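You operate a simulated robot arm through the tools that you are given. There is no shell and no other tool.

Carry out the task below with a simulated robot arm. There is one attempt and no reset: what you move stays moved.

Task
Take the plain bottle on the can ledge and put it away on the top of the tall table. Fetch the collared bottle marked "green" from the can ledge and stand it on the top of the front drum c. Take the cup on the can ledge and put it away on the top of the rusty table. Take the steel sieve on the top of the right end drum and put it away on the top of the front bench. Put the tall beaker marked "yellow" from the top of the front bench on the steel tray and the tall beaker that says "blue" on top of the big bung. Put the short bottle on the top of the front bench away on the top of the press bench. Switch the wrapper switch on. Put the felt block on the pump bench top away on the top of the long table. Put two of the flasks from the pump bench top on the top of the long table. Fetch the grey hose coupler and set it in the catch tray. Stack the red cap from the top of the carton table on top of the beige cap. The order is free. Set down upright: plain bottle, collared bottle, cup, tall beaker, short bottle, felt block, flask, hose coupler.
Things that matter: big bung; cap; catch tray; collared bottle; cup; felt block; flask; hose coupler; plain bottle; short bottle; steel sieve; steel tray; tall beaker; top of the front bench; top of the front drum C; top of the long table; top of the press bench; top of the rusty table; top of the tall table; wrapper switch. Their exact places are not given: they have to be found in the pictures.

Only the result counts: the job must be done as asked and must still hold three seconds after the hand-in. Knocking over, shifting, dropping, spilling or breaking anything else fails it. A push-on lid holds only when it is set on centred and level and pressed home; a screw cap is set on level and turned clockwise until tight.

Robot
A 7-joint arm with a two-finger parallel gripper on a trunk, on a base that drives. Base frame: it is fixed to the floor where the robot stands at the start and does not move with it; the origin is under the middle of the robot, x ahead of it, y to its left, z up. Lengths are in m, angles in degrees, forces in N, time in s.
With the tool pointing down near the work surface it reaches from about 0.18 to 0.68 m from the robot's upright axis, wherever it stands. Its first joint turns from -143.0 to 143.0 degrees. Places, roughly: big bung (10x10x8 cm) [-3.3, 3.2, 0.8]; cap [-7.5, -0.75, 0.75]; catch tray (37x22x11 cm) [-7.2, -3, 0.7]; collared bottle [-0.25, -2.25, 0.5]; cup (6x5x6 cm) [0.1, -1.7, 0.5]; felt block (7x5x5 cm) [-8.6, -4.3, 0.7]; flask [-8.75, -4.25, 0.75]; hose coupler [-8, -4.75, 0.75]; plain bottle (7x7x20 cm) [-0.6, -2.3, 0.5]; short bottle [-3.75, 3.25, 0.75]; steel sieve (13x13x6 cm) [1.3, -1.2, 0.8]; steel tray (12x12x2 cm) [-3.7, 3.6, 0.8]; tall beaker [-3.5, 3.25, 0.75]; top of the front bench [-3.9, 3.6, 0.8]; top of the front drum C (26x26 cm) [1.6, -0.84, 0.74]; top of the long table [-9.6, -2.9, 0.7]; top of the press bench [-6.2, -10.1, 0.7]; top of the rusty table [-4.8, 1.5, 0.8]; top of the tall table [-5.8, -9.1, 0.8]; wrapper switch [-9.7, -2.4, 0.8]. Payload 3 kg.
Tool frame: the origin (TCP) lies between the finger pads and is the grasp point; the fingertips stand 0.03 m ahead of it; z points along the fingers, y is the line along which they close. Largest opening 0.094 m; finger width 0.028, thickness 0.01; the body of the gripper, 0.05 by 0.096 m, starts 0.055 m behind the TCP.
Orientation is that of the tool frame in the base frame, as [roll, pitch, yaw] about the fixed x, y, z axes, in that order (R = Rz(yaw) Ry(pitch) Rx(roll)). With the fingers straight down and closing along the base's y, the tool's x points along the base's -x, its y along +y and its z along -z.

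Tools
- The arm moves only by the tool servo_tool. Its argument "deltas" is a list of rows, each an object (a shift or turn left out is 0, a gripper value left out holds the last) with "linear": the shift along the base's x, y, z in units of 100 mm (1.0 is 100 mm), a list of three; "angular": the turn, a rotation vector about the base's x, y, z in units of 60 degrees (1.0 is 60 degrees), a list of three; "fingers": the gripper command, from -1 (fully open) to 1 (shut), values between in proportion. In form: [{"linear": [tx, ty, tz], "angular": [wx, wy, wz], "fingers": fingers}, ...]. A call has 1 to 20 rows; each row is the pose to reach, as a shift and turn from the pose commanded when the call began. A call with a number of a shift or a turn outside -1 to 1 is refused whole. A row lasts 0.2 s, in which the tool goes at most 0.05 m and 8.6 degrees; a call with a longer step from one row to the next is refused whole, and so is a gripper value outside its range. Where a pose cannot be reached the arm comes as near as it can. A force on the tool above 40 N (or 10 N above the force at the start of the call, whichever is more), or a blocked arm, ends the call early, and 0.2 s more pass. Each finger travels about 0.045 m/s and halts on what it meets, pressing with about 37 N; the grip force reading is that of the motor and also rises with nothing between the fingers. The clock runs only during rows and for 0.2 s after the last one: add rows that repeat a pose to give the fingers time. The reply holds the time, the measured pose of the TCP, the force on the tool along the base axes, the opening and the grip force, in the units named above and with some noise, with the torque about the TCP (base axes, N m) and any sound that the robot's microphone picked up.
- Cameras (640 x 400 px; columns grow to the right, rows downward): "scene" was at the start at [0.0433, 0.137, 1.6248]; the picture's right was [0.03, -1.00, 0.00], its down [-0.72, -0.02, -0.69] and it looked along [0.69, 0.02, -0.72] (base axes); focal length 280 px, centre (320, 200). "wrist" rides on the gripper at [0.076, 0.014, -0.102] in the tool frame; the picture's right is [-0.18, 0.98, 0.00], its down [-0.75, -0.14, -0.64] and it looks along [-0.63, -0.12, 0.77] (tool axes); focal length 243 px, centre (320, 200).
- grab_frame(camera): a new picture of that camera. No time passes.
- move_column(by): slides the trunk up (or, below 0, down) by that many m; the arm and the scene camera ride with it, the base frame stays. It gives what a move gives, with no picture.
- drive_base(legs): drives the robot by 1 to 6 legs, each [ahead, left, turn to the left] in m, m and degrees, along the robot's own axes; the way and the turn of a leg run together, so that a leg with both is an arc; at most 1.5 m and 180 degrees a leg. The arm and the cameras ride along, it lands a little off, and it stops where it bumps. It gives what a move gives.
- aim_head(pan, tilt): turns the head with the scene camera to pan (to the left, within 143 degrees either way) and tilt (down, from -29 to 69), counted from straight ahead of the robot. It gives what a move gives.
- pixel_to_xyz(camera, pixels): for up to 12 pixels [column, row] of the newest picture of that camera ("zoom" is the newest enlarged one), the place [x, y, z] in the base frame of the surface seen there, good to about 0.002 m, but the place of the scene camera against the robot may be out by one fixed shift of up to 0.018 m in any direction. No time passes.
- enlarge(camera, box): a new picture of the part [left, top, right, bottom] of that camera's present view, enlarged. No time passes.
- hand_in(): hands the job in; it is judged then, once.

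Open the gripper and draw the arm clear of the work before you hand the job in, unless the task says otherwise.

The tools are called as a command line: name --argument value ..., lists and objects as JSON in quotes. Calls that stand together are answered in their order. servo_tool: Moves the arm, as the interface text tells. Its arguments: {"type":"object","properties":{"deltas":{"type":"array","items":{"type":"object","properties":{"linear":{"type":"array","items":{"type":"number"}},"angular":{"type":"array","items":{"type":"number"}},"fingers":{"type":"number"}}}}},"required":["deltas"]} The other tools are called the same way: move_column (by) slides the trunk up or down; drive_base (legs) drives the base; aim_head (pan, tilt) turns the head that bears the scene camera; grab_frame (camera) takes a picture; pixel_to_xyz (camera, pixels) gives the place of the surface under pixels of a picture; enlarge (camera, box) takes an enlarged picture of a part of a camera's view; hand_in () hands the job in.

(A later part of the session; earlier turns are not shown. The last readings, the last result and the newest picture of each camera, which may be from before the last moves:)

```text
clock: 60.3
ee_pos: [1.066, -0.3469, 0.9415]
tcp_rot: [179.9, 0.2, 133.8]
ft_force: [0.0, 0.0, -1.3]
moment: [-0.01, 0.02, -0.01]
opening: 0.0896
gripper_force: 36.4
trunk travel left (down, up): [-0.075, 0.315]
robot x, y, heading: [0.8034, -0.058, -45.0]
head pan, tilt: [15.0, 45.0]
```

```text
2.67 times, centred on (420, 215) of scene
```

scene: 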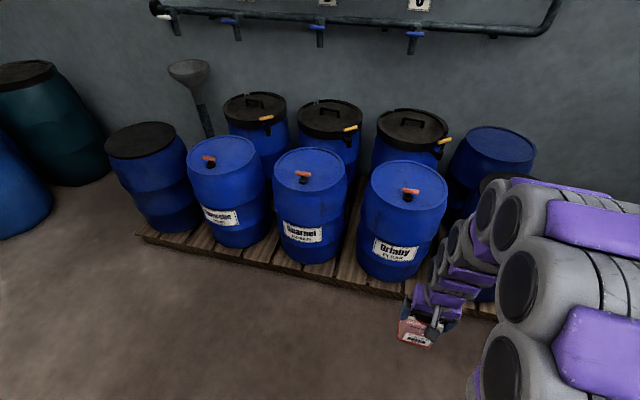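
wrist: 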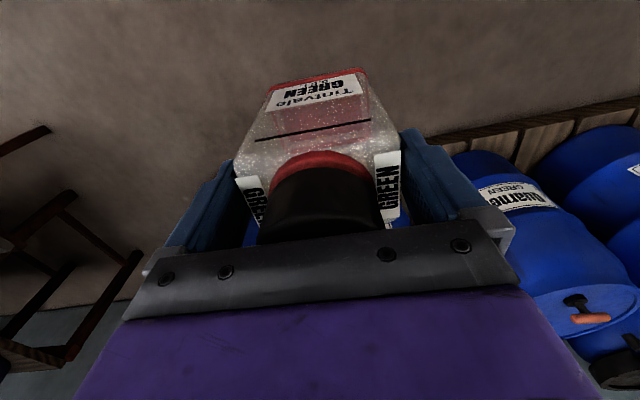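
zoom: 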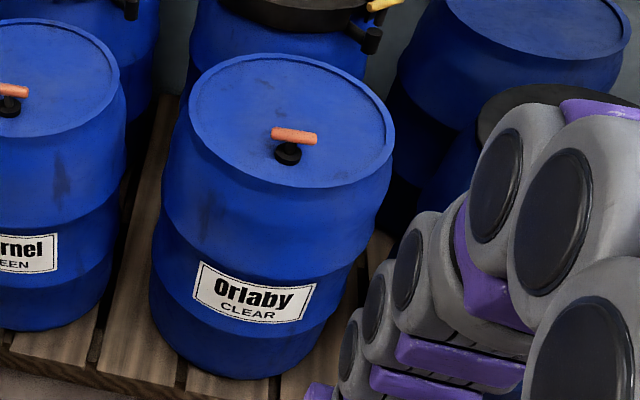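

Drum C (Orlaby) top centre is about (1.587,-0.839), z 0.735, with its bung near (1.52,-0.78). I raise the bottle and drive up to the pallet, then place the bottle behind the bung.

servo_tool --deltas '[{"linear": [0, 0, 0.3]}, {"linear": [0, 0, 0.6]}]'

drive_base --legs '[[0.53, 0, 0]]'

grab_frame --camera "scene"

grab_frame --camera "wrist"

```text
clock: 60.9
ee_pos: [1.0662, -0.345, 1.0015]
tcp_rot: [180.0, 0.4, 133.8]
ft_force: [-0.1, 0.7, -1.1]
moment: [-0.02, 0.01, 0.0]
opening: 0.0898
gripper_force: 36.8
trunk travel left (down, up): [-0.075, 0.315]
robot x, y, heading: [0.7982, -0.0585, -44.9]
head pan, tilt: [15.0, 45.0]
```

```text
clock: 64.0
ee_pos: [1.4428, -0.7184, 1.0011]
tcp_rot: [179.9, 0.3, 133.9]
ft_force: [-0.3, -0.3, -0.8]
moment: [0.04, 0.01, 0.02]
opening: 0.0897
gripper_force: 37.7
trunk travel left (down, up): [-0.075, 0.315]
robot x, y, heading: [1.1772, -0.433, -44.9]
head pan, tilt: [15.0, 45.0]
```

```text
taken
```

scene: 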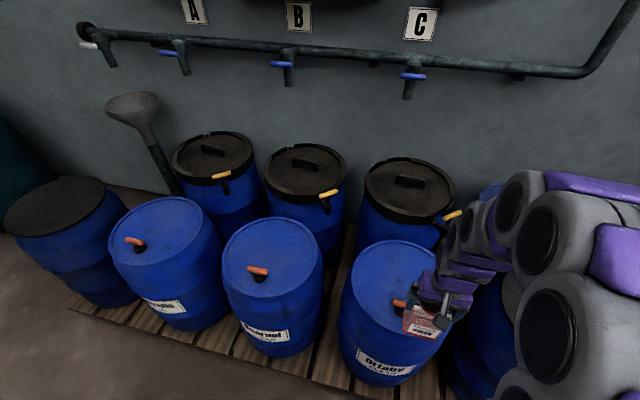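

```text
taken
```

wrist: 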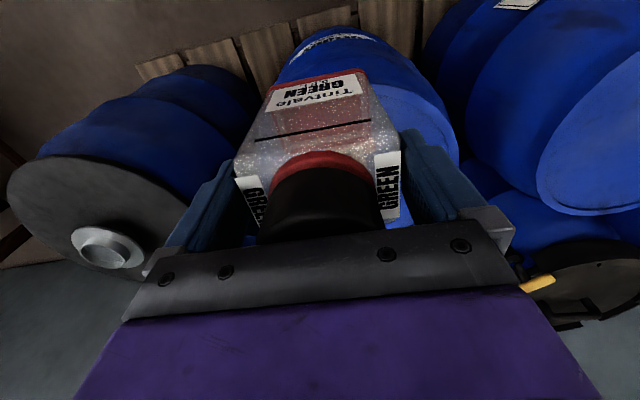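

I first sample the drum top with the wrist camera to check heights, e.g. (410,110) and (395,95).

pixel_to_xyz --camera "wrist" --pixels '[[410, 105], [430, 130], [400, 100], [60, 200], [105, 240], [600, 180]]'

pixel_to_xyz --camera "scene" --pixels '[[390, 255], [410, 275], [360, 300], [398, 303], [270, 240], [60, 200]]'

```text
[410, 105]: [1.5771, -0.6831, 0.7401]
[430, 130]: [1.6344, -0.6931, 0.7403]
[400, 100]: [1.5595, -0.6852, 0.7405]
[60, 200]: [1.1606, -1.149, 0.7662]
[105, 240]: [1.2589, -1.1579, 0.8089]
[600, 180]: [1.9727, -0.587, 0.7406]
```

```text
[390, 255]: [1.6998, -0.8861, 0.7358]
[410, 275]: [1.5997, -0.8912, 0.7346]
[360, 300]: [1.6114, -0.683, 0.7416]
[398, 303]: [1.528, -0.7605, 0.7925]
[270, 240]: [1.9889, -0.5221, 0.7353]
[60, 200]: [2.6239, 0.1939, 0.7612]
```

Wrist and scene heights agree (rim 0.740, inner top 0.735). I move over the target and lower to just above the surface.

servo_tool --deltas '[{"linear": [0.33, -0.28, 0]}, {"linear": [0.66, -0.56, 0]}, {"linear": [1.0, -0.84, 0]}]'

servo_tool --deltas '[{"linear": [0.33, -0.28, 0]}, {"linear": [0.66, -0.57, 0]}, {"linear": [0.66, -0.57, -0.4]}, {"linear": [0.66, -0.57, -0.8]}, {"linear": [0.66, -0.57, -1.0]}, {"linear": [0.66, -0.57, -1.0]}]'

grab_frame --camera "scene"

```text
clock: 64.8
ee_pos: [1.5421, -0.8023, 1.0005]
tcp_rot: [179.9, 0.2, 133.9]
ft_force: [-0.8, 1.0, -0.4]
moment: [-0.02, 0.0, 0.02]
opening: 0.0897
gripper_force: 37.2
trunk travel left (down, up): [-0.075, 0.315]
robot x, y, heading: [1.1813, -0.4288, -44.7]
head pan, tilt: [15.0, 45.0]
```

```text
clock: 66.2
ee_pos: [1.6074, -0.8588, 0.9013]
tcp_rot: [179.8, 0.3, 134.0]
ft_force: [0.3, 0.5, -1.1]
moment: [-0.01, -0.01, -0.01]
opening: 0.0893
gripper_force: 37.3
trunk travel left (down, up): [-0.075, 0.315]
robot x, y, heading: [1.177, -0.4297, -45.0]
head pan, tilt: [15.0, 45.0]
```

```text
taken
```

scene: 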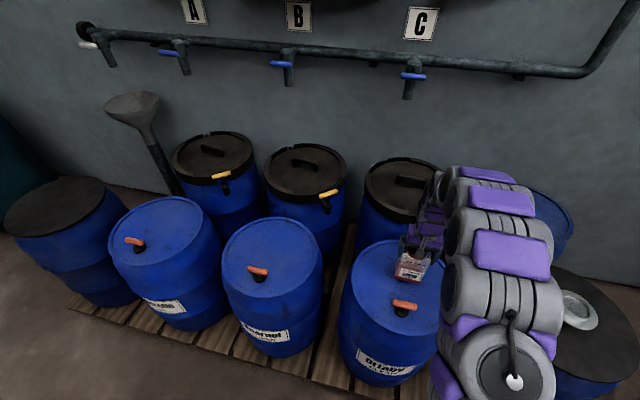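

The bottle hangs over drum C behind the bung. I lower in fine steps watching for contact.

servo_tool --deltas '[{"linear": [0, 0, -0.15]}, {"linear": [0, 0, -0.27]}, {"linear": [0, 0, -0.31]}, {"linear": [0, 0, -0.34]}, {"linear": [0, 0, -0.36]}]'

enlarge --camera "scene" --box '[340, 210, 460, 330]'

```text
clock: 67.4
ee_pos: [1.6081, -0.859, 0.8672]
tcp_rot: [179.9, 0.6, 134.0]
ft_force: [0.4, 1.1, 30.7]
moment: [-0.05, -0.04, 0.06]
opening: 0.0901
gripper_force: 36.3
trunk travel left (down, up): [-0.075, 0.315]
robot x, y, heading: [1.1778, -0.4339, -44.7]
head pan, tilt: [15.0, 45.0]
```

```text
3.33 times, centred on (400, 270) of scene
```

zoom: 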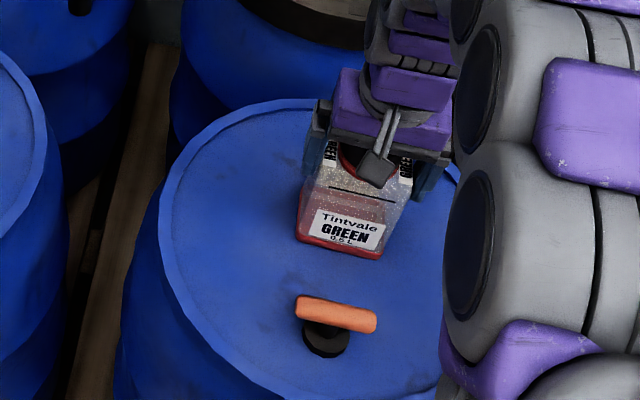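

Contact force 30.7 N: the bottle stands on the drum. I relieve 2 mm and open the gripper, then lift straight up.

servo_tool --deltas '[{"linear": [0, 0, 0.02]}, {"linear": [0, 0, 0.02], "fingers": 0.5}, {"linear": [0, 0, 0.02], "fingers": -0.5}, {"linear": [0, 0, 0.02], "fingers": -1}, {"linear": [0, 0, 0.02], "fingers": -1}, {"linear": [0, 0, 0.02], "fingers": -1}]'

servo_tool --deltas '[{"linear": [0, 0, 0.15]}, {"linear": [0, 0, 0.3]}, {"linear": [0, 0, 0.6]}, {"linear": [0, 0, 0.9]}, {"linear": [0, 0, 1.0]}]'

grab_frame --camera "wrist"

grab_frame --camera "scene"

```text
clock: 68.8
ee_pos: [1.608, -0.8584, 0.8675]
tcp_rot: [179.8, 0.2, 133.9]
ft_force: [1.6, 0.7, -0.2]
moment: [0.0, 0.01, 0.03]
opening: 0.094
gripper_force: 0.0
trunk travel left (down, up): [-0.075, 0.315]
robot x, y, heading: [1.1769, -0.4272, -44.8]
head pan, tilt: [15.0, 45.0]
```

```text
clock: 70.0
ee_pos: [1.6068, -0.859, 0.9663]
tcp_rot: [179.9, 0.4, 133.9]
ft_force: [0.5, 0.2, 0.2]
moment: [0.0, 0.01, -0.02]
opening: 0.094
gripper_force: 0.0
trunk travel left (down, up): [-0.075, 0.315]
robot x, y, heading: [1.1768, -0.4318, -44.6]
head pan, tilt: [15.0, 45.0]
```

```text
taken
```

wrist: 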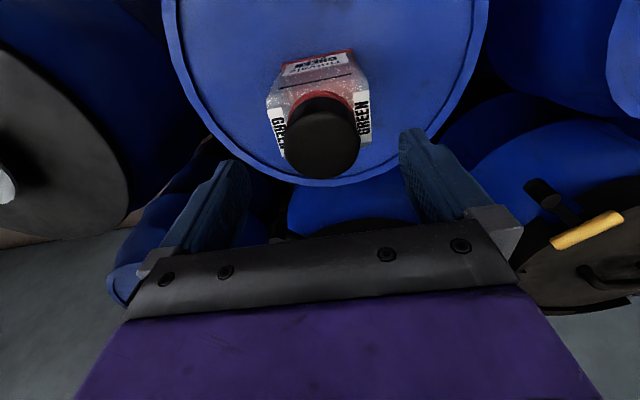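

```text
taken
```

scene: 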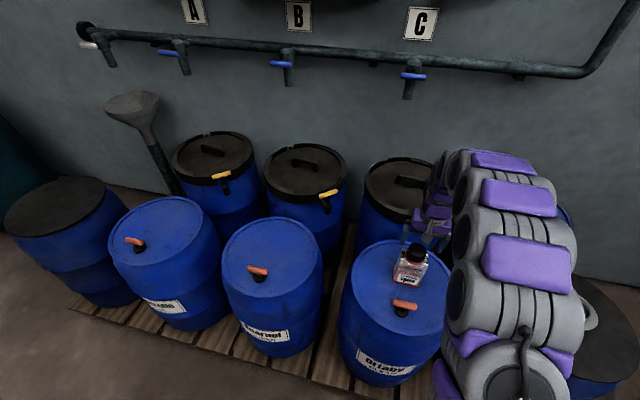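

The green bottle stands upright on drum C. I check the drum rim by wrist to be sure it's well inside.

pixel_to_xyz --camera "wrist" --pixels '[[172, 40], [482, 40], [330, 183], [230, 140], [430, 135], [250, 40], [400, 60], [8, 185], [120, 160]]'

```text
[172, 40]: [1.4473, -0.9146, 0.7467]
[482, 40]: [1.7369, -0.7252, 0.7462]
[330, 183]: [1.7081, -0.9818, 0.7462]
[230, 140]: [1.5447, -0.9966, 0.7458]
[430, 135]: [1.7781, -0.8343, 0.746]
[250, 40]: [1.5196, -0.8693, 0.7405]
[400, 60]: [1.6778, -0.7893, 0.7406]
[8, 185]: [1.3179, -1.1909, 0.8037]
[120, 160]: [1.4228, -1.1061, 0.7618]
```

The drum's centre is about (1.597,-0.843), so the bottle is well inside. Now I back the arm off and move right to the sieve on the right end drum.

servo_tool --deltas '[{"linear": [0, 0, 0.4]}, {"linear": [-0.3, 0.3, 0.4]}, {"linear": [-0.6, 0.6, 0.4]}, {"linear": [-0.9, 0.9, 0.4]}, {"linear": [-1, 1, 0.4]}]'

drive_base --legs '[[0, -0.45, 0]]'

grab_frame --camera "wrist"

aim_head --pan 5 --tilt 50

grab_frame --camera "scene"

```text
clock: 71.2
ee_pos: [1.5087, -0.7589, 1.0056]
tcp_rot: [179.9, 0.2, 133.9]
ft_force: [-0.2, 0.5, -0.5]
moment: [-0.01, -0.04, 0.03]
opening: 0.094
gripper_force: 0.1
trunk travel left (down, up): [-0.075, 0.315]
robot x, y, heading: [1.1769, -0.4299, -44.8]
head pan, tilt: [15.0, 45.0]
```

```text
clock: 73.9
ee_pos: [1.1977, -1.0714, 1.007]
tcp_rot: [-179.6, 0.3, 134.1]
ft_force: [0.3, 0.1, 0.1]
moment: [-0.03, 0.07, -0.03]
opening: 0.0941
gripper_force: 0.1
trunk travel left (down, up): [-0.075, 0.315]
robot x, y, heading: [0.8636, -0.7515, -44.7]
head pan, tilt: [15.0, 45.0]
```

```text
taken
```

wrist: 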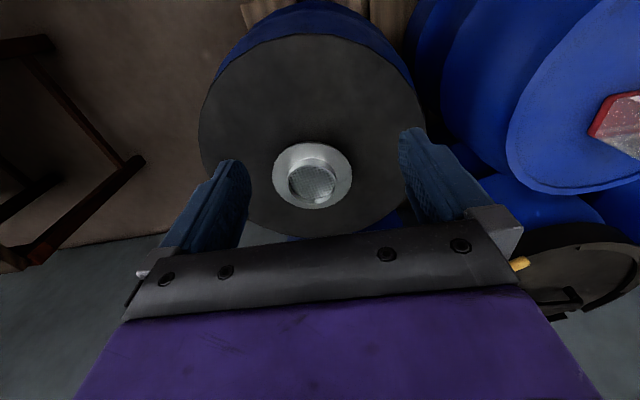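

```text
clock: 74.7
ee_pos: [1.1963, -1.0721, 1.0059]
tcp_rot: [-179.8, 0.4, 134.1]
ft_force: [0.1, 0.8, -0.9]
moment: [-0.02, 0.02, 0.02]
opening: 0.094
gripper_force: 0.1
trunk travel left (down, up): [-0.075, 0.315]
robot x, y, heading: [0.861, -0.7528, -44.6]
head pan, tilt: [5.0, 50.0]
```

```text
taken
```

scene: 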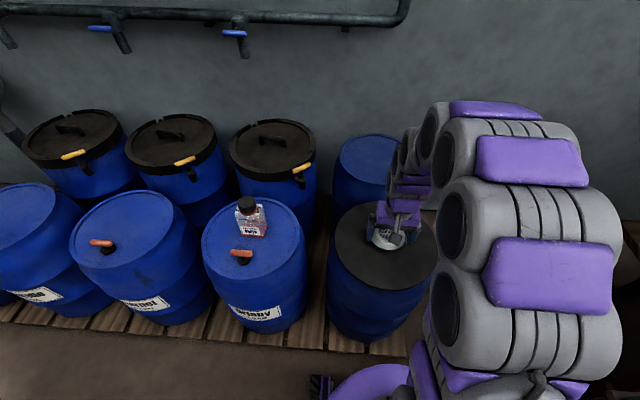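

The sieve is at wrist (313,175). I enlarge and measure its shape.

enlarge --camera "wrist" --box '[250, 120, 380, 230]'

pixel_to_xyz --camera "zoom" --pixels '[[320, 200], [170, 190], [460, 200], [310, 80], [340, 325], [220, 220], [420, 240], [310, 130], [330, 280], [230, 180], [410, 180], [310, 155]]'

```text
3.64 times, centred on (315, 175) of wrist
```

zoom: 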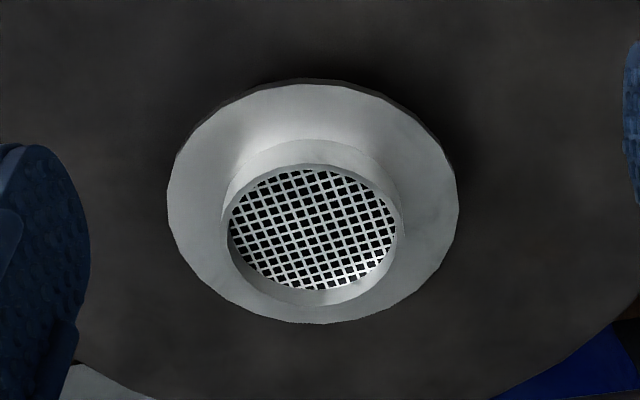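

```text
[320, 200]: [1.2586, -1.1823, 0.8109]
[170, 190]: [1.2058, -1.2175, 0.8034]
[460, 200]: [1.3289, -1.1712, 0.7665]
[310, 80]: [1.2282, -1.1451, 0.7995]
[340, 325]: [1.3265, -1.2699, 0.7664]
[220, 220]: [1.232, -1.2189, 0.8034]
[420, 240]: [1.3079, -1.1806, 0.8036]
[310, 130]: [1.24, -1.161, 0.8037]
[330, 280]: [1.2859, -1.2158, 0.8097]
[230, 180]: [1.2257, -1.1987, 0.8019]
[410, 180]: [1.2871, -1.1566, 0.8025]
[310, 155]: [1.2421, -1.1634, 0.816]
```

The sieve has a 13 cm flange at z 0.803 and a raised ring. I measure the ring's rim to find its diameter and top.

enlarge --camera "wrist" --box '[280, 150, 350, 215]'

pixel_to_xyz --camera "zoom" --pixels '[[320, 112], [320, 105], [310, 95], [165, 190], [172, 200], [475, 230], [470, 215], [330, 350], [330, 345], [310, 335], [180, 250], [440, 130]]'

```text
6.15 times, centred on (315, 182) of wrist
```

zoom: 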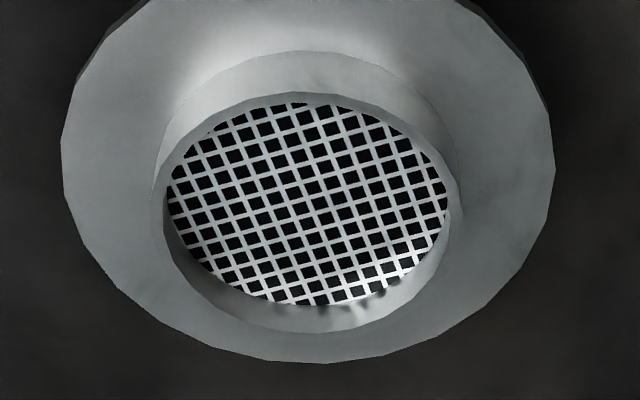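

```text
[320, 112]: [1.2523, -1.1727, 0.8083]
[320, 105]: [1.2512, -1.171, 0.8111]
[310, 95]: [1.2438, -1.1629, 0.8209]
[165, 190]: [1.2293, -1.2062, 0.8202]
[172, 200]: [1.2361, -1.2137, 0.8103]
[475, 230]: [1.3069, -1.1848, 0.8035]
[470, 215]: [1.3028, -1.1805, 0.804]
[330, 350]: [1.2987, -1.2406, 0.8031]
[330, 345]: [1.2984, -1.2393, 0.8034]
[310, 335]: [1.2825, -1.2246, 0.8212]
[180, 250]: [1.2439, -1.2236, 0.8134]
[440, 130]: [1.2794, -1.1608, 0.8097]
```

The ring is ~0.073 m wide, top z 0.821, centre (1.2635,-1.1935). I move above and descend to z≈0.87, then check.

servo_tool --deltas '[{"linear": [0.23, -0.4, 0]}, {"linear": [0.45, -0.8, 0]}, {"linear": [0.67, -1.0, -0.1]}, {"linear": [0.67, -1.0, -0.5]}, {"linear": [0.67, -1.0, -0.9]}, {"linear": [0.67, -1.0, -1.0]}]'

servo_tool --deltas '[{"linear": [0, -0.2, 0]}, {"linear": [0, -0.22, -0.2]}]'

grab_frame --camera "wrist"

```text
clock: 76.0
ee_pos: [1.2558, -1.1798, 0.9076]
tcp_rot: [179.9, 0.2, 134.0]
ft_force: [0.0, 0.2, 0.5]
moment: [0.01, -0.01, -0.02]
opening: 0.0939
gripper_force: 0.2
trunk travel left (down, up): [-0.075, 0.315]
robot x, y, heading: [0.8592, -0.7491, -44.7]
head pan, tilt: [5.0, 50.0]
```

```text
clock: 76.7
ee_pos: [1.2566, -1.2025, 0.8864]
tcp_rot: [179.9, 0.3, 134.1]
ft_force: [0.6, 0.3, -0.4]
moment: [0.01, -0.01, -0.03]
opening: 0.094
gripper_force: 0.0
trunk travel left (down, up): [-0.075, 0.315]
robot x, y, heading: [0.8618, -0.7487, -45.0]
head pan, tilt: [5.0, 50.0]
```

```text
taken
```

wrist: 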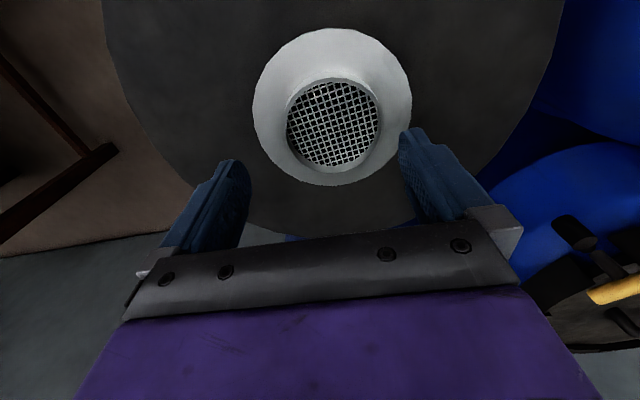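

The ring is slightly right of centre (column 333), matching a shift of (+0.007,+0.009). I correct and descend to 0.836.

servo_tool --deltas '[{"linear": [0.07, 0.09, 0]}, {"linear": [0.07, 0.09, -0.2]}, {"linear": [0.07, 0.09, -0.4]}, {"linear": [0.07, 0.09, -0.49]}]'

grab_frame --camera "wrist"

```text
clock: 77.7
ee_pos: [1.2641, -1.1899, 0.8374]
tcp_rot: [180.0, 0.3, 134.1]
ft_force: [0.1, -0.3, -0.7]
moment: [0.0, -0.01, -0.04]
opening: 0.0941
gripper_force: 0.1
trunk travel left (down, up): [-0.075, 0.315]
robot x, y, heading: [0.86, -0.7473, -44.7]
head pan, tilt: [5.0, 50.0]
```

```text
taken
```

wrist: 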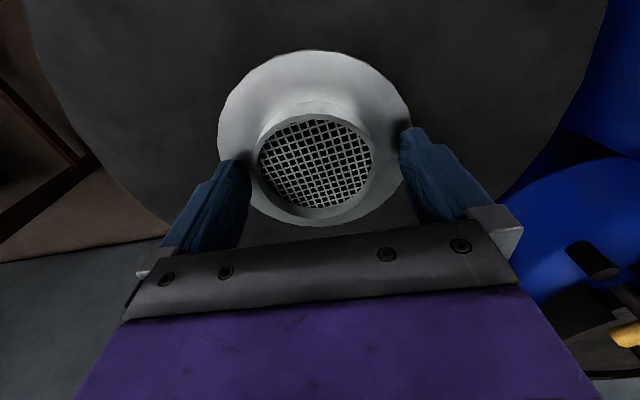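

Well straddled. I close the gripper on the ring.

servo_tool --deltas '[{"linear": [-0.03, -0.03, 0], "fingers": 0.0}, {"linear": [-0.03, -0.03, 0], "fingers": 0.5}, {"linear": [-0.03, -0.03, 0], "fingers": 1}, {"linear": [-0.03, -0.03, 0], "fingers": 1}, {"linear": [-0.03, -0.03, 0], "fingers": 1}, {"linear": [-0.03, -0.03, 0], "fingers": 1}]'

servo_tool --deltas '[{"linear": [0, 0, 0.15]}, {"linear": [0, 0, 0.3]}, {"linear": [0, 0, 0.6]}, {"linear": [0, 0, 1.0]}]'

grab_frame --camera "wrist"

grab_frame --camera "scene"

```text
clock: 79.0
ee_pos: [1.2613, -1.1931, 0.837]
tcp_rot: [179.9, 0.3, 134.2]
ft_force: [-0.1, -0.4, 0.3]
moment: [0.02, 0.0, -0.01]
opening: 0.0792
gripper_force: 36.6
trunk travel left (down, up): [-0.075, 0.315]
robot x, y, heading: [0.8624, -0.7499, -44.4]
head pan, tilt: [5.0, 50.0]
```

```text
clock: 80.0
ee_pos: [1.2614, -1.1939, 0.9383]
tcp_rot: [179.9, 0.3, 134.1]
ft_force: [0.7, -0.5, 0.2]
moment: [0.0, -0.01, -0.02]
opening: 0.0001
gripper_force: 32.9
trunk travel left (down, up): [-0.075, 0.315]
robot x, y, heading: [0.8598, -0.7514, -44.8]
head pan, tilt: [5.0, 50.0]
```

```text
taken
```

wrist: 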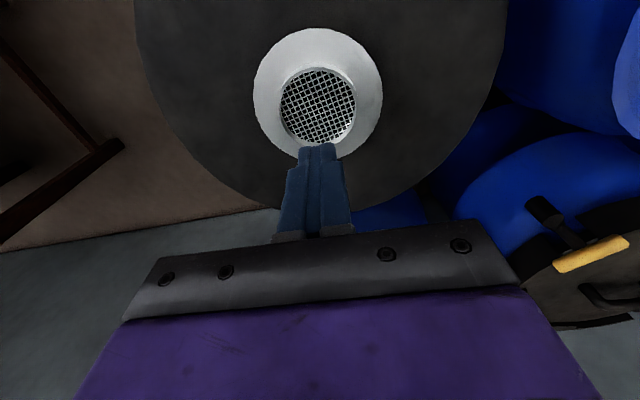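

```text
taken
```

scene: 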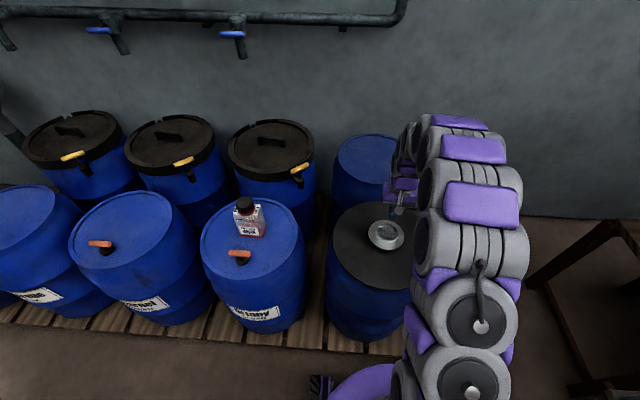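

The fingers slipped off the ring; the sieve stayed in place. I look at its side shape from the scene camera.

enlarge --camera "scene" --box '[350, 205, 430, 260]'

enlarge --camera "wrist" --box '[230, 10, 400, 170]'

pixel_to_xyz --camera "zoom" --pixels '[[320, 60], [320, 100], [320, 140], [200, 200], [430, 200], [320, 330], [250, 180], [390, 180], [320, 240]]'

```text
7.27 times, centred on (390, 232) of scene
```

zoom: 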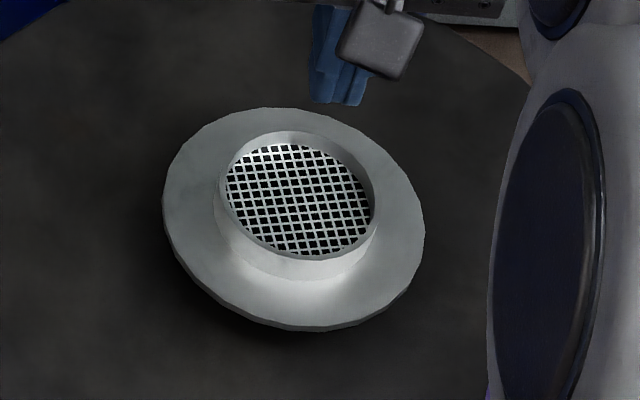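

```text
2.50 times, centred on (315, 90) of wrist
```

zoom: 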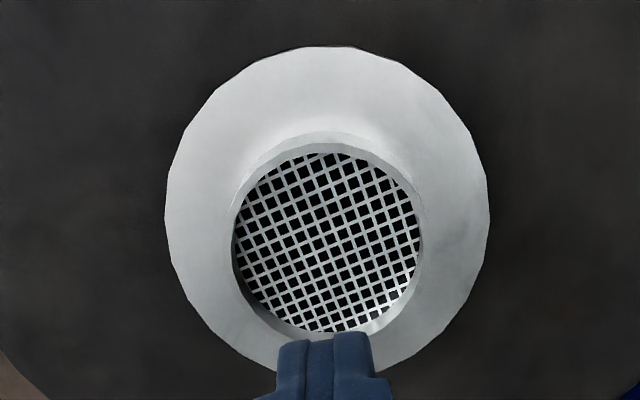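

```text
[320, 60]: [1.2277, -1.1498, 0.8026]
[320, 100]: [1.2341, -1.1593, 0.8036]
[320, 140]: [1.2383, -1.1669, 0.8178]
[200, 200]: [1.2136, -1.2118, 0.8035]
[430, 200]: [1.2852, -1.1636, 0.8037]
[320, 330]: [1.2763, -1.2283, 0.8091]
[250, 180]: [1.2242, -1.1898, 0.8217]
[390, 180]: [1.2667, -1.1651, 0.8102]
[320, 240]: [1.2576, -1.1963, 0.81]
```

The ring is a straight short cylinder; only the fingertips held it. I retry lower, tips just touching the flange, and lift slowly.

servo_tool --deltas '[{"fingers": -1}, {"fingers": -1}, {"fingers": -1}, {"fingers": -1}, {"fingers": -1}, {"fingers": -1}]'

enlarge --camera "wrist" --box '[230, 10, 400, 170]'

pixel_to_xyz --camera "zoom" --pixels '[[325, 144], [232, 200], [421, 210], [325, 335], [325, 340], [325, 328], [238, 260], [410, 270], [165, 200], [490, 215]]'

```text
clock: 81.5
ee_pos: [1.262, -1.1946, 0.9372]
tcp_rot: [179.9, 0.3, 134.2]
ft_force: [0.3, -0.2, -0.5]
moment: [0.0, -0.01, 0.02]
opening: 0.0941
gripper_force: 0.0
trunk travel left (down, up): [-0.075, 0.315]
robot x, y, heading: [0.8571, -0.75, -44.8]
head pan, tilt: [5.0, 50.0]
```

```text
2.50 times, centred on (315, 90) of wrist
```

zoom: 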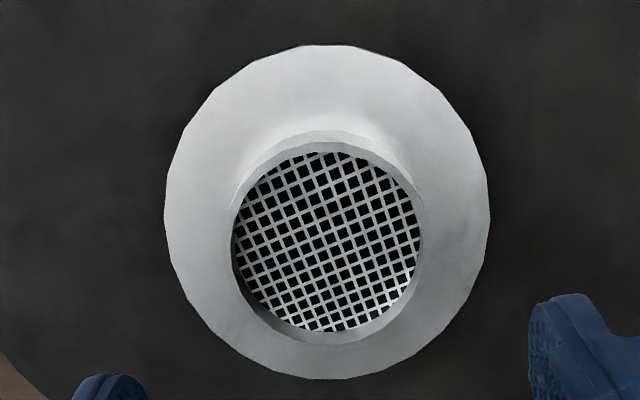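

```text
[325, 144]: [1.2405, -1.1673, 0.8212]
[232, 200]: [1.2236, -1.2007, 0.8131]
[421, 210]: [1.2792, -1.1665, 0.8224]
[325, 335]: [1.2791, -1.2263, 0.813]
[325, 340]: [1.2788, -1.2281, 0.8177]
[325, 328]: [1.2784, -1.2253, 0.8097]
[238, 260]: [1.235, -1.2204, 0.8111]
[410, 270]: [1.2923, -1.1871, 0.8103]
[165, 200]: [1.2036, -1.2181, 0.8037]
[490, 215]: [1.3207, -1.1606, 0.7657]
```

Ring centre is about (1.260,-1.197), almost under the tool. I descend to z≈0.833 and close.

servo_tool --deltas '[{"linear": [-0.02, -0.02, -0.35]}, {"linear": [-0.02, -0.02, -0.7]}, {"linear": [-0.02, -0.02, -0.9]}, {"linear": [-0.02, -0.02, -1.0]}]'

servo_tool --deltas '[{"linear": [0, 0, -0.02]}, {"linear": [0, 0, -0.04]}, {"linear": [0, 0, -0.055]}]'

grab_frame --camera "wrist"

```text
clock: 82.5
ee_pos: [1.2593, -1.1954, 0.8383]
tcp_rot: [179.9, 0.4, 134.3]
ft_force: [0.8, -0.3, -0.8]
moment: [-0.01, -0.01, -0.03]
opening: 0.0939
gripper_force: 0.1
trunk travel left (down, up): [-0.075, 0.315]
robot x, y, heading: [0.8614, -0.7497, -44.8]
head pan, tilt: [5.0, 50.0]
```

```text
clock: 83.2
ee_pos: [1.2594, -1.1964, 0.8329]
tcp_rot: [179.9, 0.4, 134.2]
ft_force: [-0.8, 0.5, 4.2]
moment: [-0.03, 0.11, 0.01]
opening: 0.0939
gripper_force: 0.0
trunk travel left (down, up): [-0.075, 0.315]
robot x, y, heading: [0.8643, -0.753, -45.0]
head pan, tilt: [5.0, 50.0]
```

```text
taken
```

wrist: 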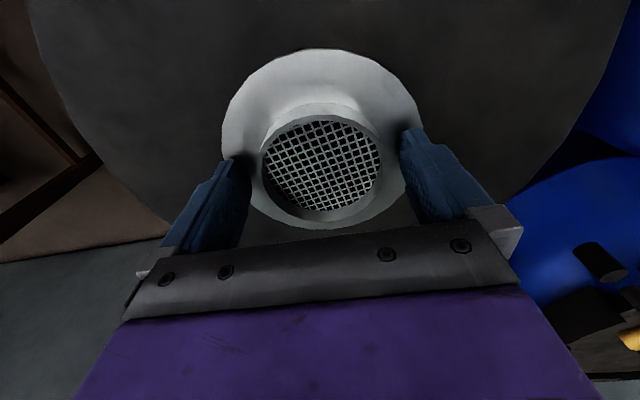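

Contact force 4 N: the tips touch the flange. I close, relieve slightly, and lift very slowly by 1 cm to test.

servo_tool --deltas '[{"linear": [0, 0, 0.005], "fingers": 0.0}, {"linear": [0, 0, 0.005], "fingers": 0.5}, {"linear": [0, 0, 0.005], "fingers": 1}, {"linear": [0, 0, 0.005], "fingers": 1}, {"linear": [0, 0, 0.005], "fingers": 1}, {"linear": [0, 0, 0.005], "fingers": 1}, {"linear": [0, 0, 0.03], "fingers": 1}, {"linear": [0, 0, 0.06], "fingers": 1}, {"linear": [0, 0, 0.1], "fingers": 1}]'

grab_frame --camera "wrist"

```text
clock: 85.2
ee_pos: [1.2595, -1.1964, 0.843]
tcp_rot: [179.8, 0.4, 134.2]
ft_force: [0.7, 0.3, -1.7]
moment: [0.02, 0.02, -0.02]
opening: 0.0784
gripper_force: 37.0
trunk travel left (down, up): [-0.075, 0.315]
robot x, y, heading: [0.8601, -0.7492, -44.5]
head pan, tilt: [5.0, 50.0]
```

```text
taken
```

wrist: 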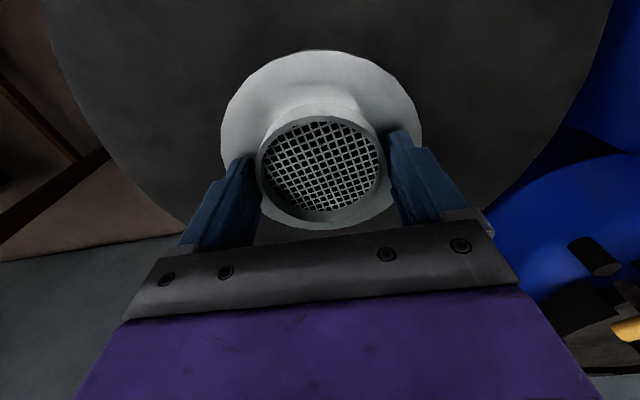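

The sieve rose with the gripper (same image place, −1.7 N). I continue lifting slowly and check again.

servo_tool --deltas '[{"linear": [0, 0, 0.08]}, {"linear": [0, 0, 0.16]}, {"linear": [0, 0, 0.24]}, {"linear": [0, 0, 0.32]}, {"linear": [0, 0, 0.4]}, {"linear": [0, 0, 0.5]}, {"linear": [0, 0, 0.6]}, {"linear": [0, 0, 0.7]}, {"linear": [0, 0, 0.8]}]'

grab_frame --camera "wrist"

```text
clock: 87.2
ee_pos: [1.2594, -1.1953, 0.9236]
tcp_rot: [180.0, 0.3, 134.1]
ft_force: [0.5, 0.5, -0.9]
moment: [-0.01, 0.01, 0.03]
opening: 0.0782
gripper_force: 36.8
trunk travel left (down, up): [-0.075, 0.315]
robot x, y, heading: [0.863, -0.7503, -44.5]
head pan, tilt: [5.0, 50.0]
```

```text
taken
```

wrist: 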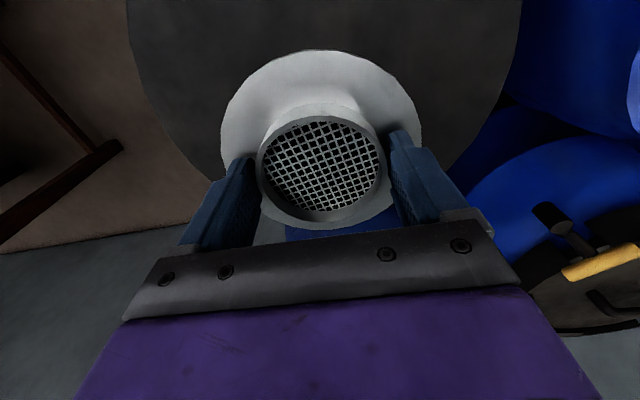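

Firmly held. I retract the arm gently and drive away: back off, turn round and head toward the front bench, passing well clear of the rusty cart.

servo_tool --deltas '[{"linear": [0, 0, 0.15]}, {"linear": [-0.15, 0.15, 0.3]}, {"linear": [-0.3, 0.3, 0.45]}, {"linear": [-0.5, 0.5, 0.6]}, {"linear": [-0.7, 0.7, 0.7]}, {"linear": [-0.9, 0.9, 0.8]}, {"linear": [-1, 1, 0.8]}]'

drive_base --legs '[[-0.7, 0, 0], [0, 0, 180], [0.8, -0.8, 0], [0.5, -0.5, 0], [0, 0, 20]]'

aim_head --pan 0 --tilt 20

grab_frame --camera "scene"

grab_frame --camera "wrist"

```text
clock: 88.8
ee_pos: [1.1598, -1.0942, 1.0028]
tcp_rot: [179.8, 0.4, 134.2]
ft_force: [0.0, -0.4, -1.2]
moment: [-0.01, 0.02, 0.02]
opening: 0.0787
gripper_force: 36.7
trunk travel left (down, up): [-0.075, 0.315]
robot x, y, heading: [0.86, -0.7518, -44.8]
head pan, tilt: [5.0, 50.0]
```

```text
clock: 109.9
ee_pos: [-0.0153, 1.8041, 1.0025]
tcp_rot: [179.8, 0.4, -26.5]
ft_force: [-0.3, -0.1, -0.7]
moment: [-0.03, 0.02, 0.01]
opening: 0.0768
gripper_force: 36.8
trunk travel left (down, up): [-0.075, 0.315]
robot x, y, heading: [0.3781, 1.5768, 154.8]
head pan, tilt: [5.0, 50.0]
```

```text
clock: 110.9
ee_pos: [-0.0147, 1.8029, 1.0041]
tcp_rot: [179.9, 0.4, -26.5]
ft_force: [-0.3, -0.5, 0.0]
moment: [0.03, 0.0, -0.01]
opening: 0.0767
gripper_force: 36.7
trunk travel left (down, up): [-0.075, 0.315]
robot x, y, heading: [0.3813, 1.5754, 154.6]
head pan, tilt: [0.0, 20.0]
```

```text
taken
```

scene: 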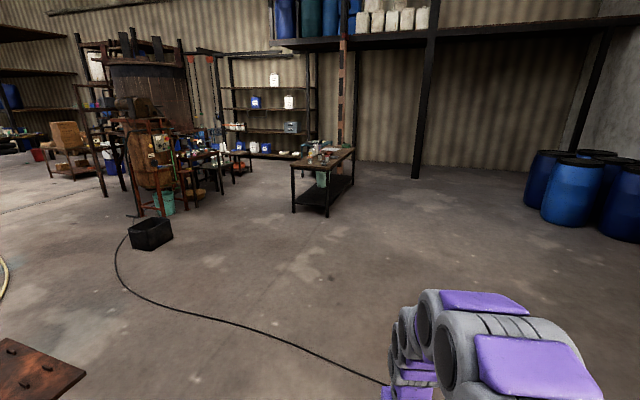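

```text
taken
```

wrist: 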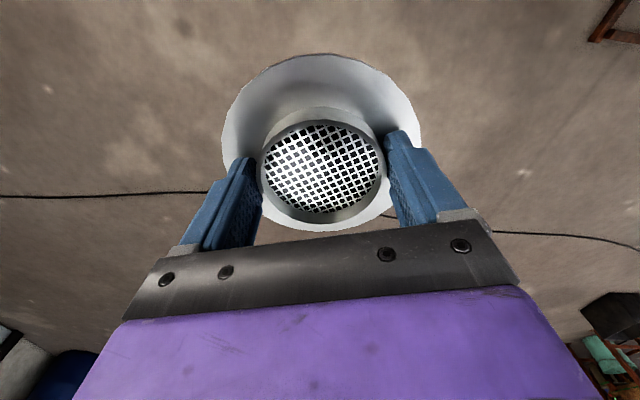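

The opening crept from 0.0784 to 0.0767, so I should be quick. I measure the front bench (top around 290-355,148-170) and the things on the way.

pixel_to_xyz --camera "scene" --pixels '[[293, 166], [328, 169], [353, 151], [325, 148], [295, 211], [327, 215], [353, 188], [150, 235], [166, 210], [228, 180]]'

enlarge --camera "scene" --box '[200, 120, 380, 230]'

```text
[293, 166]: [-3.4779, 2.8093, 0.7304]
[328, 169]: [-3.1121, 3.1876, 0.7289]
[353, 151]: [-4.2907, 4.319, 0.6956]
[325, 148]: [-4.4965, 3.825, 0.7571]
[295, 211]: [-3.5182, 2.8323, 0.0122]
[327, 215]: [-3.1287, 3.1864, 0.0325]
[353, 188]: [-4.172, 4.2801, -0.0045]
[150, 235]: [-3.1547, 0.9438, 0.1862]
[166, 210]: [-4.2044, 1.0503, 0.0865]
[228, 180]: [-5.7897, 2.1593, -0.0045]
```

```text
3.56 times, centred on (290, 175) of scene
```

zoom: 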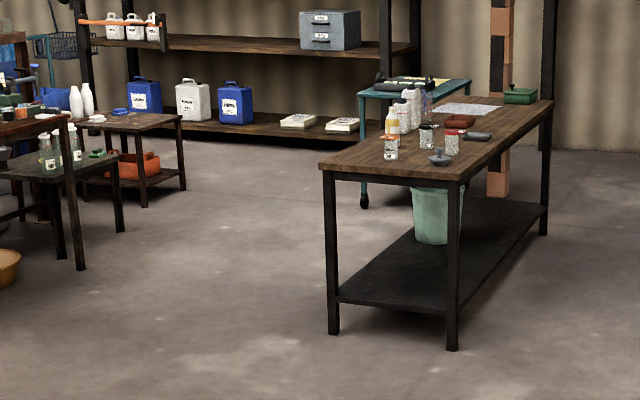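

The bench is oriented along ~134°, with its near end at (-3.48,2.81)–(-3.11,3.19). I drive toward its north-east side.

drive_base --legs '[[0, 0, -17], [1.5, 0, 0], [1.4, 0, 0]]'

aim_head --pan 30 --tilt 30

grab_frame --camera "scene"

enlarge --camera "scene" --box '[160, 80, 480, 280]'

```text
clock: 125.8
ee_pos: [-2.1072, 3.8355, 1.0035]
tcp_rot: [179.9, 0.5, -42.7]
ft_force: [-0.6, -0.4, -0.2]
moment: [0.0, -0.03, -0.02]
opening: 0.0764
gripper_force: 37.7
trunk travel left (down, up): [-0.075, 0.315]
robot x, y, heading: [-1.791, 3.5085, 138.4]
head pan, tilt: [0.0, 20.0]
```

```text
clock: 126.8
ee_pos: [-2.1046, 3.8353, 1.0029]
tcp_rot: [179.9, 0.6, -42.7]
ft_force: [-0.6, 0.1, -0.4]
moment: [-0.03, 0.0, 0.01]
opening: 0.0766
gripper_force: 37.6
trunk travel left (down, up): [-0.075, 0.315]
robot x, y, heading: [-1.7904, 3.5059, 138.3]
head pan, tilt: [30.0, 30.0]
```

```text
taken
```

scene: 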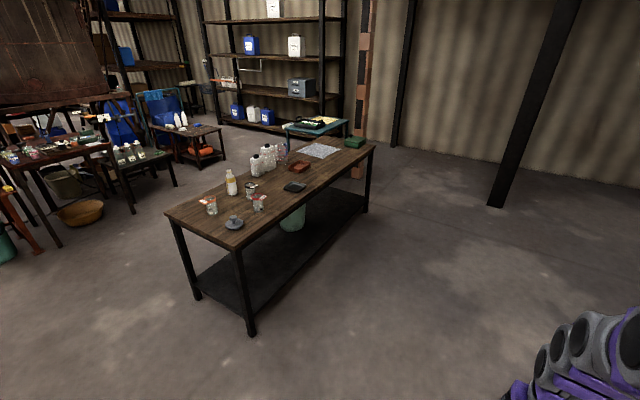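

```text
2.00 times, centred on (320, 180) of scene
```

zoom: 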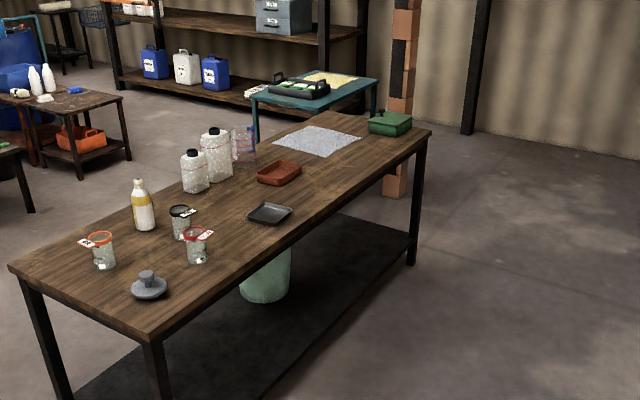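

Grip is stable at 0.0766. The free area right of the steel tray at zoom (345,190) suits the sieve; I measure it and the objects.

pixel_to_xyz --camera "zoom" --pixels '[[345, 190], [330, 175], [370, 165], [270, 212], [148, 290], [197, 235], [180, 215], [103, 240], [145, 205], [430, 132], [155, 340], [300, 245]]'

```text
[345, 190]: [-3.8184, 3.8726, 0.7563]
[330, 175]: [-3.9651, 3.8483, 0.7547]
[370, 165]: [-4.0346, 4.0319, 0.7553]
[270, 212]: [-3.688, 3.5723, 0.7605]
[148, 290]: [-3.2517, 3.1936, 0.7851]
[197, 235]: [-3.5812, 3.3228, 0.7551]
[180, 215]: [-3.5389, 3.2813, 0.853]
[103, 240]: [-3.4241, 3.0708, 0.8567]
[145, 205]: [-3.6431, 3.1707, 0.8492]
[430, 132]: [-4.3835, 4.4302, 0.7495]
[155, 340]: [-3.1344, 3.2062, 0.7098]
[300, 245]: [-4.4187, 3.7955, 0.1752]
```

I'll set the sieve at about (-3.91,3.84), 9 cm in from the edge. I drive around to face the bench's north-east side.

drive_base --legs '[[0, 0, 5.3], [0.9, 0, 0], [0.86, 0, 0], [0, 0, 82], [0.4, 0, 0]]'

aim_head --pan 10 --tilt 45

grab_frame --camera "scene"

grab_frame --camera "wrist"

```text
clock: 141.8
ee_pos: [-3.833, 3.9631, 1.0031]
tcp_rot: [179.9, 0.5, 44.6]
ft_force: [-0.2, -0.1, -1.4]
moment: [0.03, -0.04, -0.01]
opening: 0.0765
gripper_force: 37.9
trunk travel left (down, up): [-0.075, 0.315]
robot x, y, heading: [-3.491, 4.2626, -134.1]
head pan, tilt: [30.0, 30.0]
```

```text
clock: 142.7
ee_pos: [-3.8319, 3.9617, 1.0026]
tcp_rot: [179.9, 0.4, 44.7]
ft_force: [-0.4, 0.5, -1.1]
moment: [-0.03, -0.04, 0.01]
opening: 0.0763
gripper_force: 37.2
trunk travel left (down, up): [-0.075, 0.315]
robot x, y, heading: [-3.4916, 4.2632, -134.4]
head pan, tilt: [10.0, 45.0]
```

```text
taken
```

scene: 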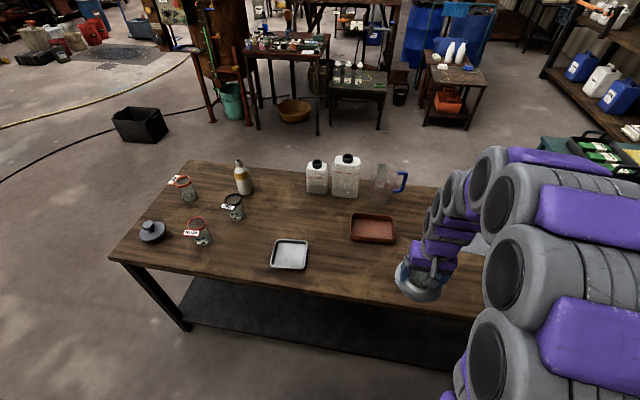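

```text
taken
```

wrist: 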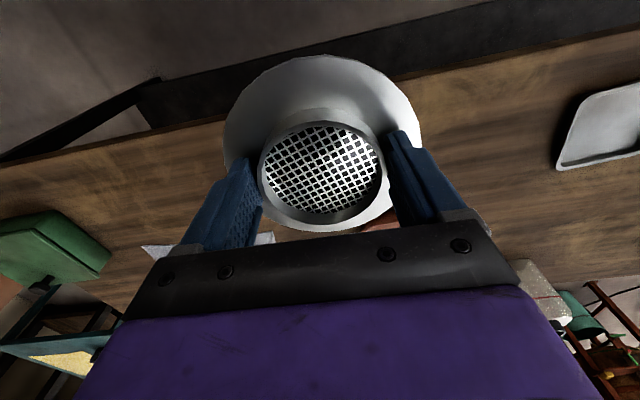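

I check the rust tray's right side (397,240) and the bench edge with both cameras before lowering.

pixel_to_xyz --camera "scene" --pixels '[[397, 240], [394, 220], [350, 240], [375, 225], [440, 240], [290, 250], [400, 300]]'

pixel_to_xyz --camera "wrist" --pixels '[[440, 80], [200, 120], [450, 130], [180, 180], [270, 240], [160, 248], [570, 160], [400, 150]]'

```text
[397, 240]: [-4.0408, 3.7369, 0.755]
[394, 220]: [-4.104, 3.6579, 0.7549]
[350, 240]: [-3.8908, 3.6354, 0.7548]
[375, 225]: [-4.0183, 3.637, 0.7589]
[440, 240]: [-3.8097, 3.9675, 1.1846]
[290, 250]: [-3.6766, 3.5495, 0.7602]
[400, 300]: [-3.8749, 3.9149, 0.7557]
```

```text
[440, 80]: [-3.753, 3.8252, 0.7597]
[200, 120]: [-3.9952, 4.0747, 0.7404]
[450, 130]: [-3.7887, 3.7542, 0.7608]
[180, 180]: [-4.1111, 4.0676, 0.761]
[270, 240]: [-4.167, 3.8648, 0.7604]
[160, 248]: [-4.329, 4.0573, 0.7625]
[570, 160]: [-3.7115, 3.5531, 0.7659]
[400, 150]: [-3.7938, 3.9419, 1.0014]
```

Wrist says bench top z=0.7607. I move over (-3.93,3.87) and lower to about z 0.85.

servo_tool --deltas '[{"linear": [-0.33, -0.31, 0]}, {"linear": [-0.66, -0.62, 0]}, {"linear": [-0.98, -0.92, 0]}, {"linear": [-0.98, -0.92, -0.35]}, {"linear": [-0.98, -0.92, -0.7]}, {"linear": [-0.98, -0.92, -1.0]}]'

servo_tool --deltas '[{"linear": [0, 0, -0.2]}, {"linear": [0, 0, -0.4]}, {"linear": [0, 0, -0.5]}, {"linear": [0, 0, -0.55]}, {"linear": [0, 0, -0.6]}]'

grab_frame --camera "wrist"

grab_frame --camera "scene"

```text
clock: 144.1
ee_pos: [-3.9316, 3.8688, 0.9024]
tcp_rot: [180.0, 0.5, 44.7]
ft_force: [0.1, 0.0, -0.2]
moment: [0.02, -0.03, 0.03]
opening: 0.0763
gripper_force: 36.8
trunk travel left (down, up): [-0.075, 0.315]
robot x, y, heading: [-3.4948, 4.2636, -134.0]
head pan, tilt: [10.0, 45.0]
```

```text
clock: 145.3
ee_pos: [-3.9311, 3.8707, 0.8428]
tcp_rot: [179.8, 0.7, 44.7]
ft_force: [0.4, -0.5, -1.5]
moment: [0.01, -0.01, 0.02]
opening: 0.0765
gripper_force: 37.7
trunk travel left (down, up): [-0.075, 0.315]
robot x, y, heading: [-3.4929, 4.2598, -134.1]
head pan, tilt: [10.0, 45.0]
```

```text
taken
```

wrist: 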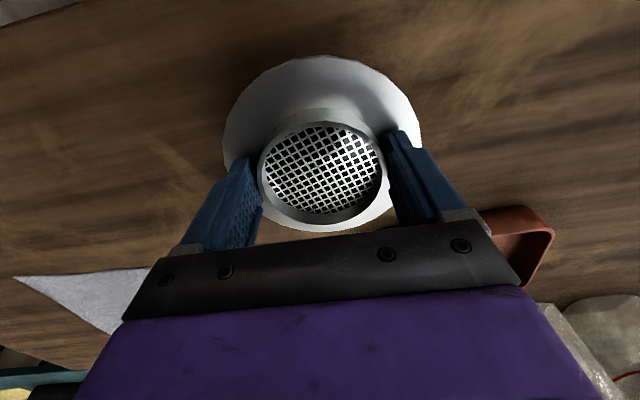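

```text
taken
```

scene: 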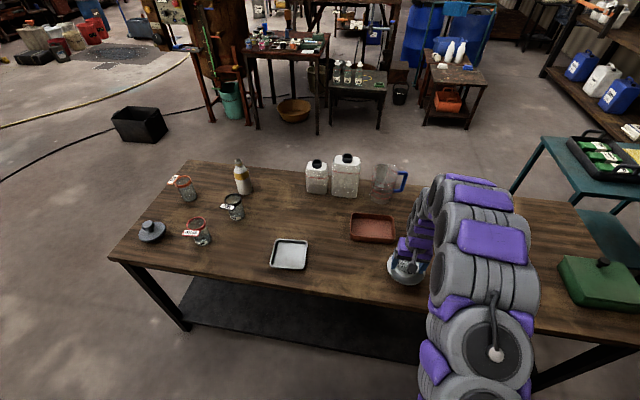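

The sieve is about 1 cm above a free spot. I lower in 1–2 mm steps until contact.

servo_tool --deltas '[{"linear": [0, 0, -0.02]}, {"linear": [0, 0, -0.04]}, {"linear": [0, 0, -0.055]}, {"linear": [0, 0, -0.07]}, {"linear": [0, 0, -0.085]}]'

```text
clock: 146.5
ee_pos: [-3.9302, 3.8701, 0.8357]
tcp_rot: [179.9, 0.5, 44.7]
ft_force: [-0.1, 0.8, -0.7]
moment: [0.01, 0.02, -0.05]
opening: 0.0765
gripper_force: 37.0
trunk travel left (down, up): [-0.075, 0.315]
robot x, y, heading: [-3.4945, 4.2644, -134.3]
head pan, tilt: [10.0, 45.0]
```

No contact yet at 0.8357; I keep lowering slowly.

servo_tool --deltas '[{"linear": [0, 0, -0.015]}, {"linear": [0, 0, -0.03]}, {"linear": [0, 0, -0.045]}, {"linear": [0, 0, -0.06]}]'

```text
clock: 147.5
ee_pos: [-3.9293, 3.8694, 0.8289]
tcp_rot: [179.9, 0.5, 44.7]
ft_force: [0.0, 0.1, -1.4]
moment: [-0.01, -0.02, -0.04]
opening: 0.0765
gripper_force: 36.9
trunk travel left (down, up): [-0.075, 0.315]
robot x, y, heading: [-3.4927, 4.2643, -134.1]
head pan, tilt: [10.0, 45.0]
```

Still no contact; I continue in millimetre steps.

servo_tool --deltas '[{"linear": [0, 0, -0.015]}, {"linear": [0, 0, -0.03]}, {"linear": [0, 0, -0.045]}, {"linear": [0, 0, -0.06]}]'

enlarge --camera "scene" --box '[360, 230, 450, 300]'

```text
clock: 148.6
ee_pos: [-3.9312, 3.87, 0.827]
tcp_rot: [179.9, 1.0, 44.6]
ft_force: [6.4, 6.2, 30.7]
moment: [0.9, -0.67, -0.04]
opening: 0.0765
gripper_force: 36.6
trunk travel left (down, up): [-0.075, 0.315]
robot x, y, heading: [-3.4928, 4.2649, -133.9]
head pan, tilt: [10.0, 45.0]
stopped in row 4: the force on the tool passed its limit at 42 N (the readings are from after the stop); the commanded pose is now the measured one
```

```text
5.71 times, centred on (405, 265) of scene
```

zoom: 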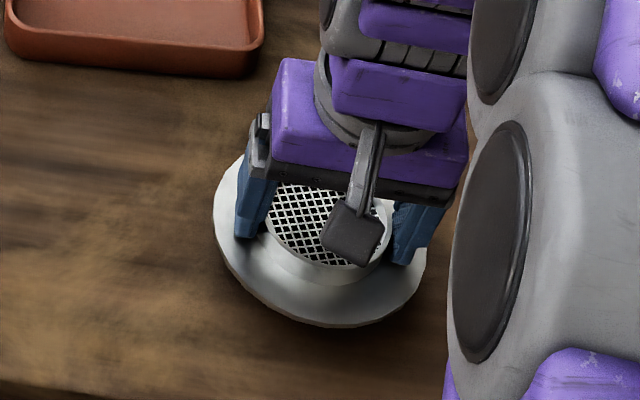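

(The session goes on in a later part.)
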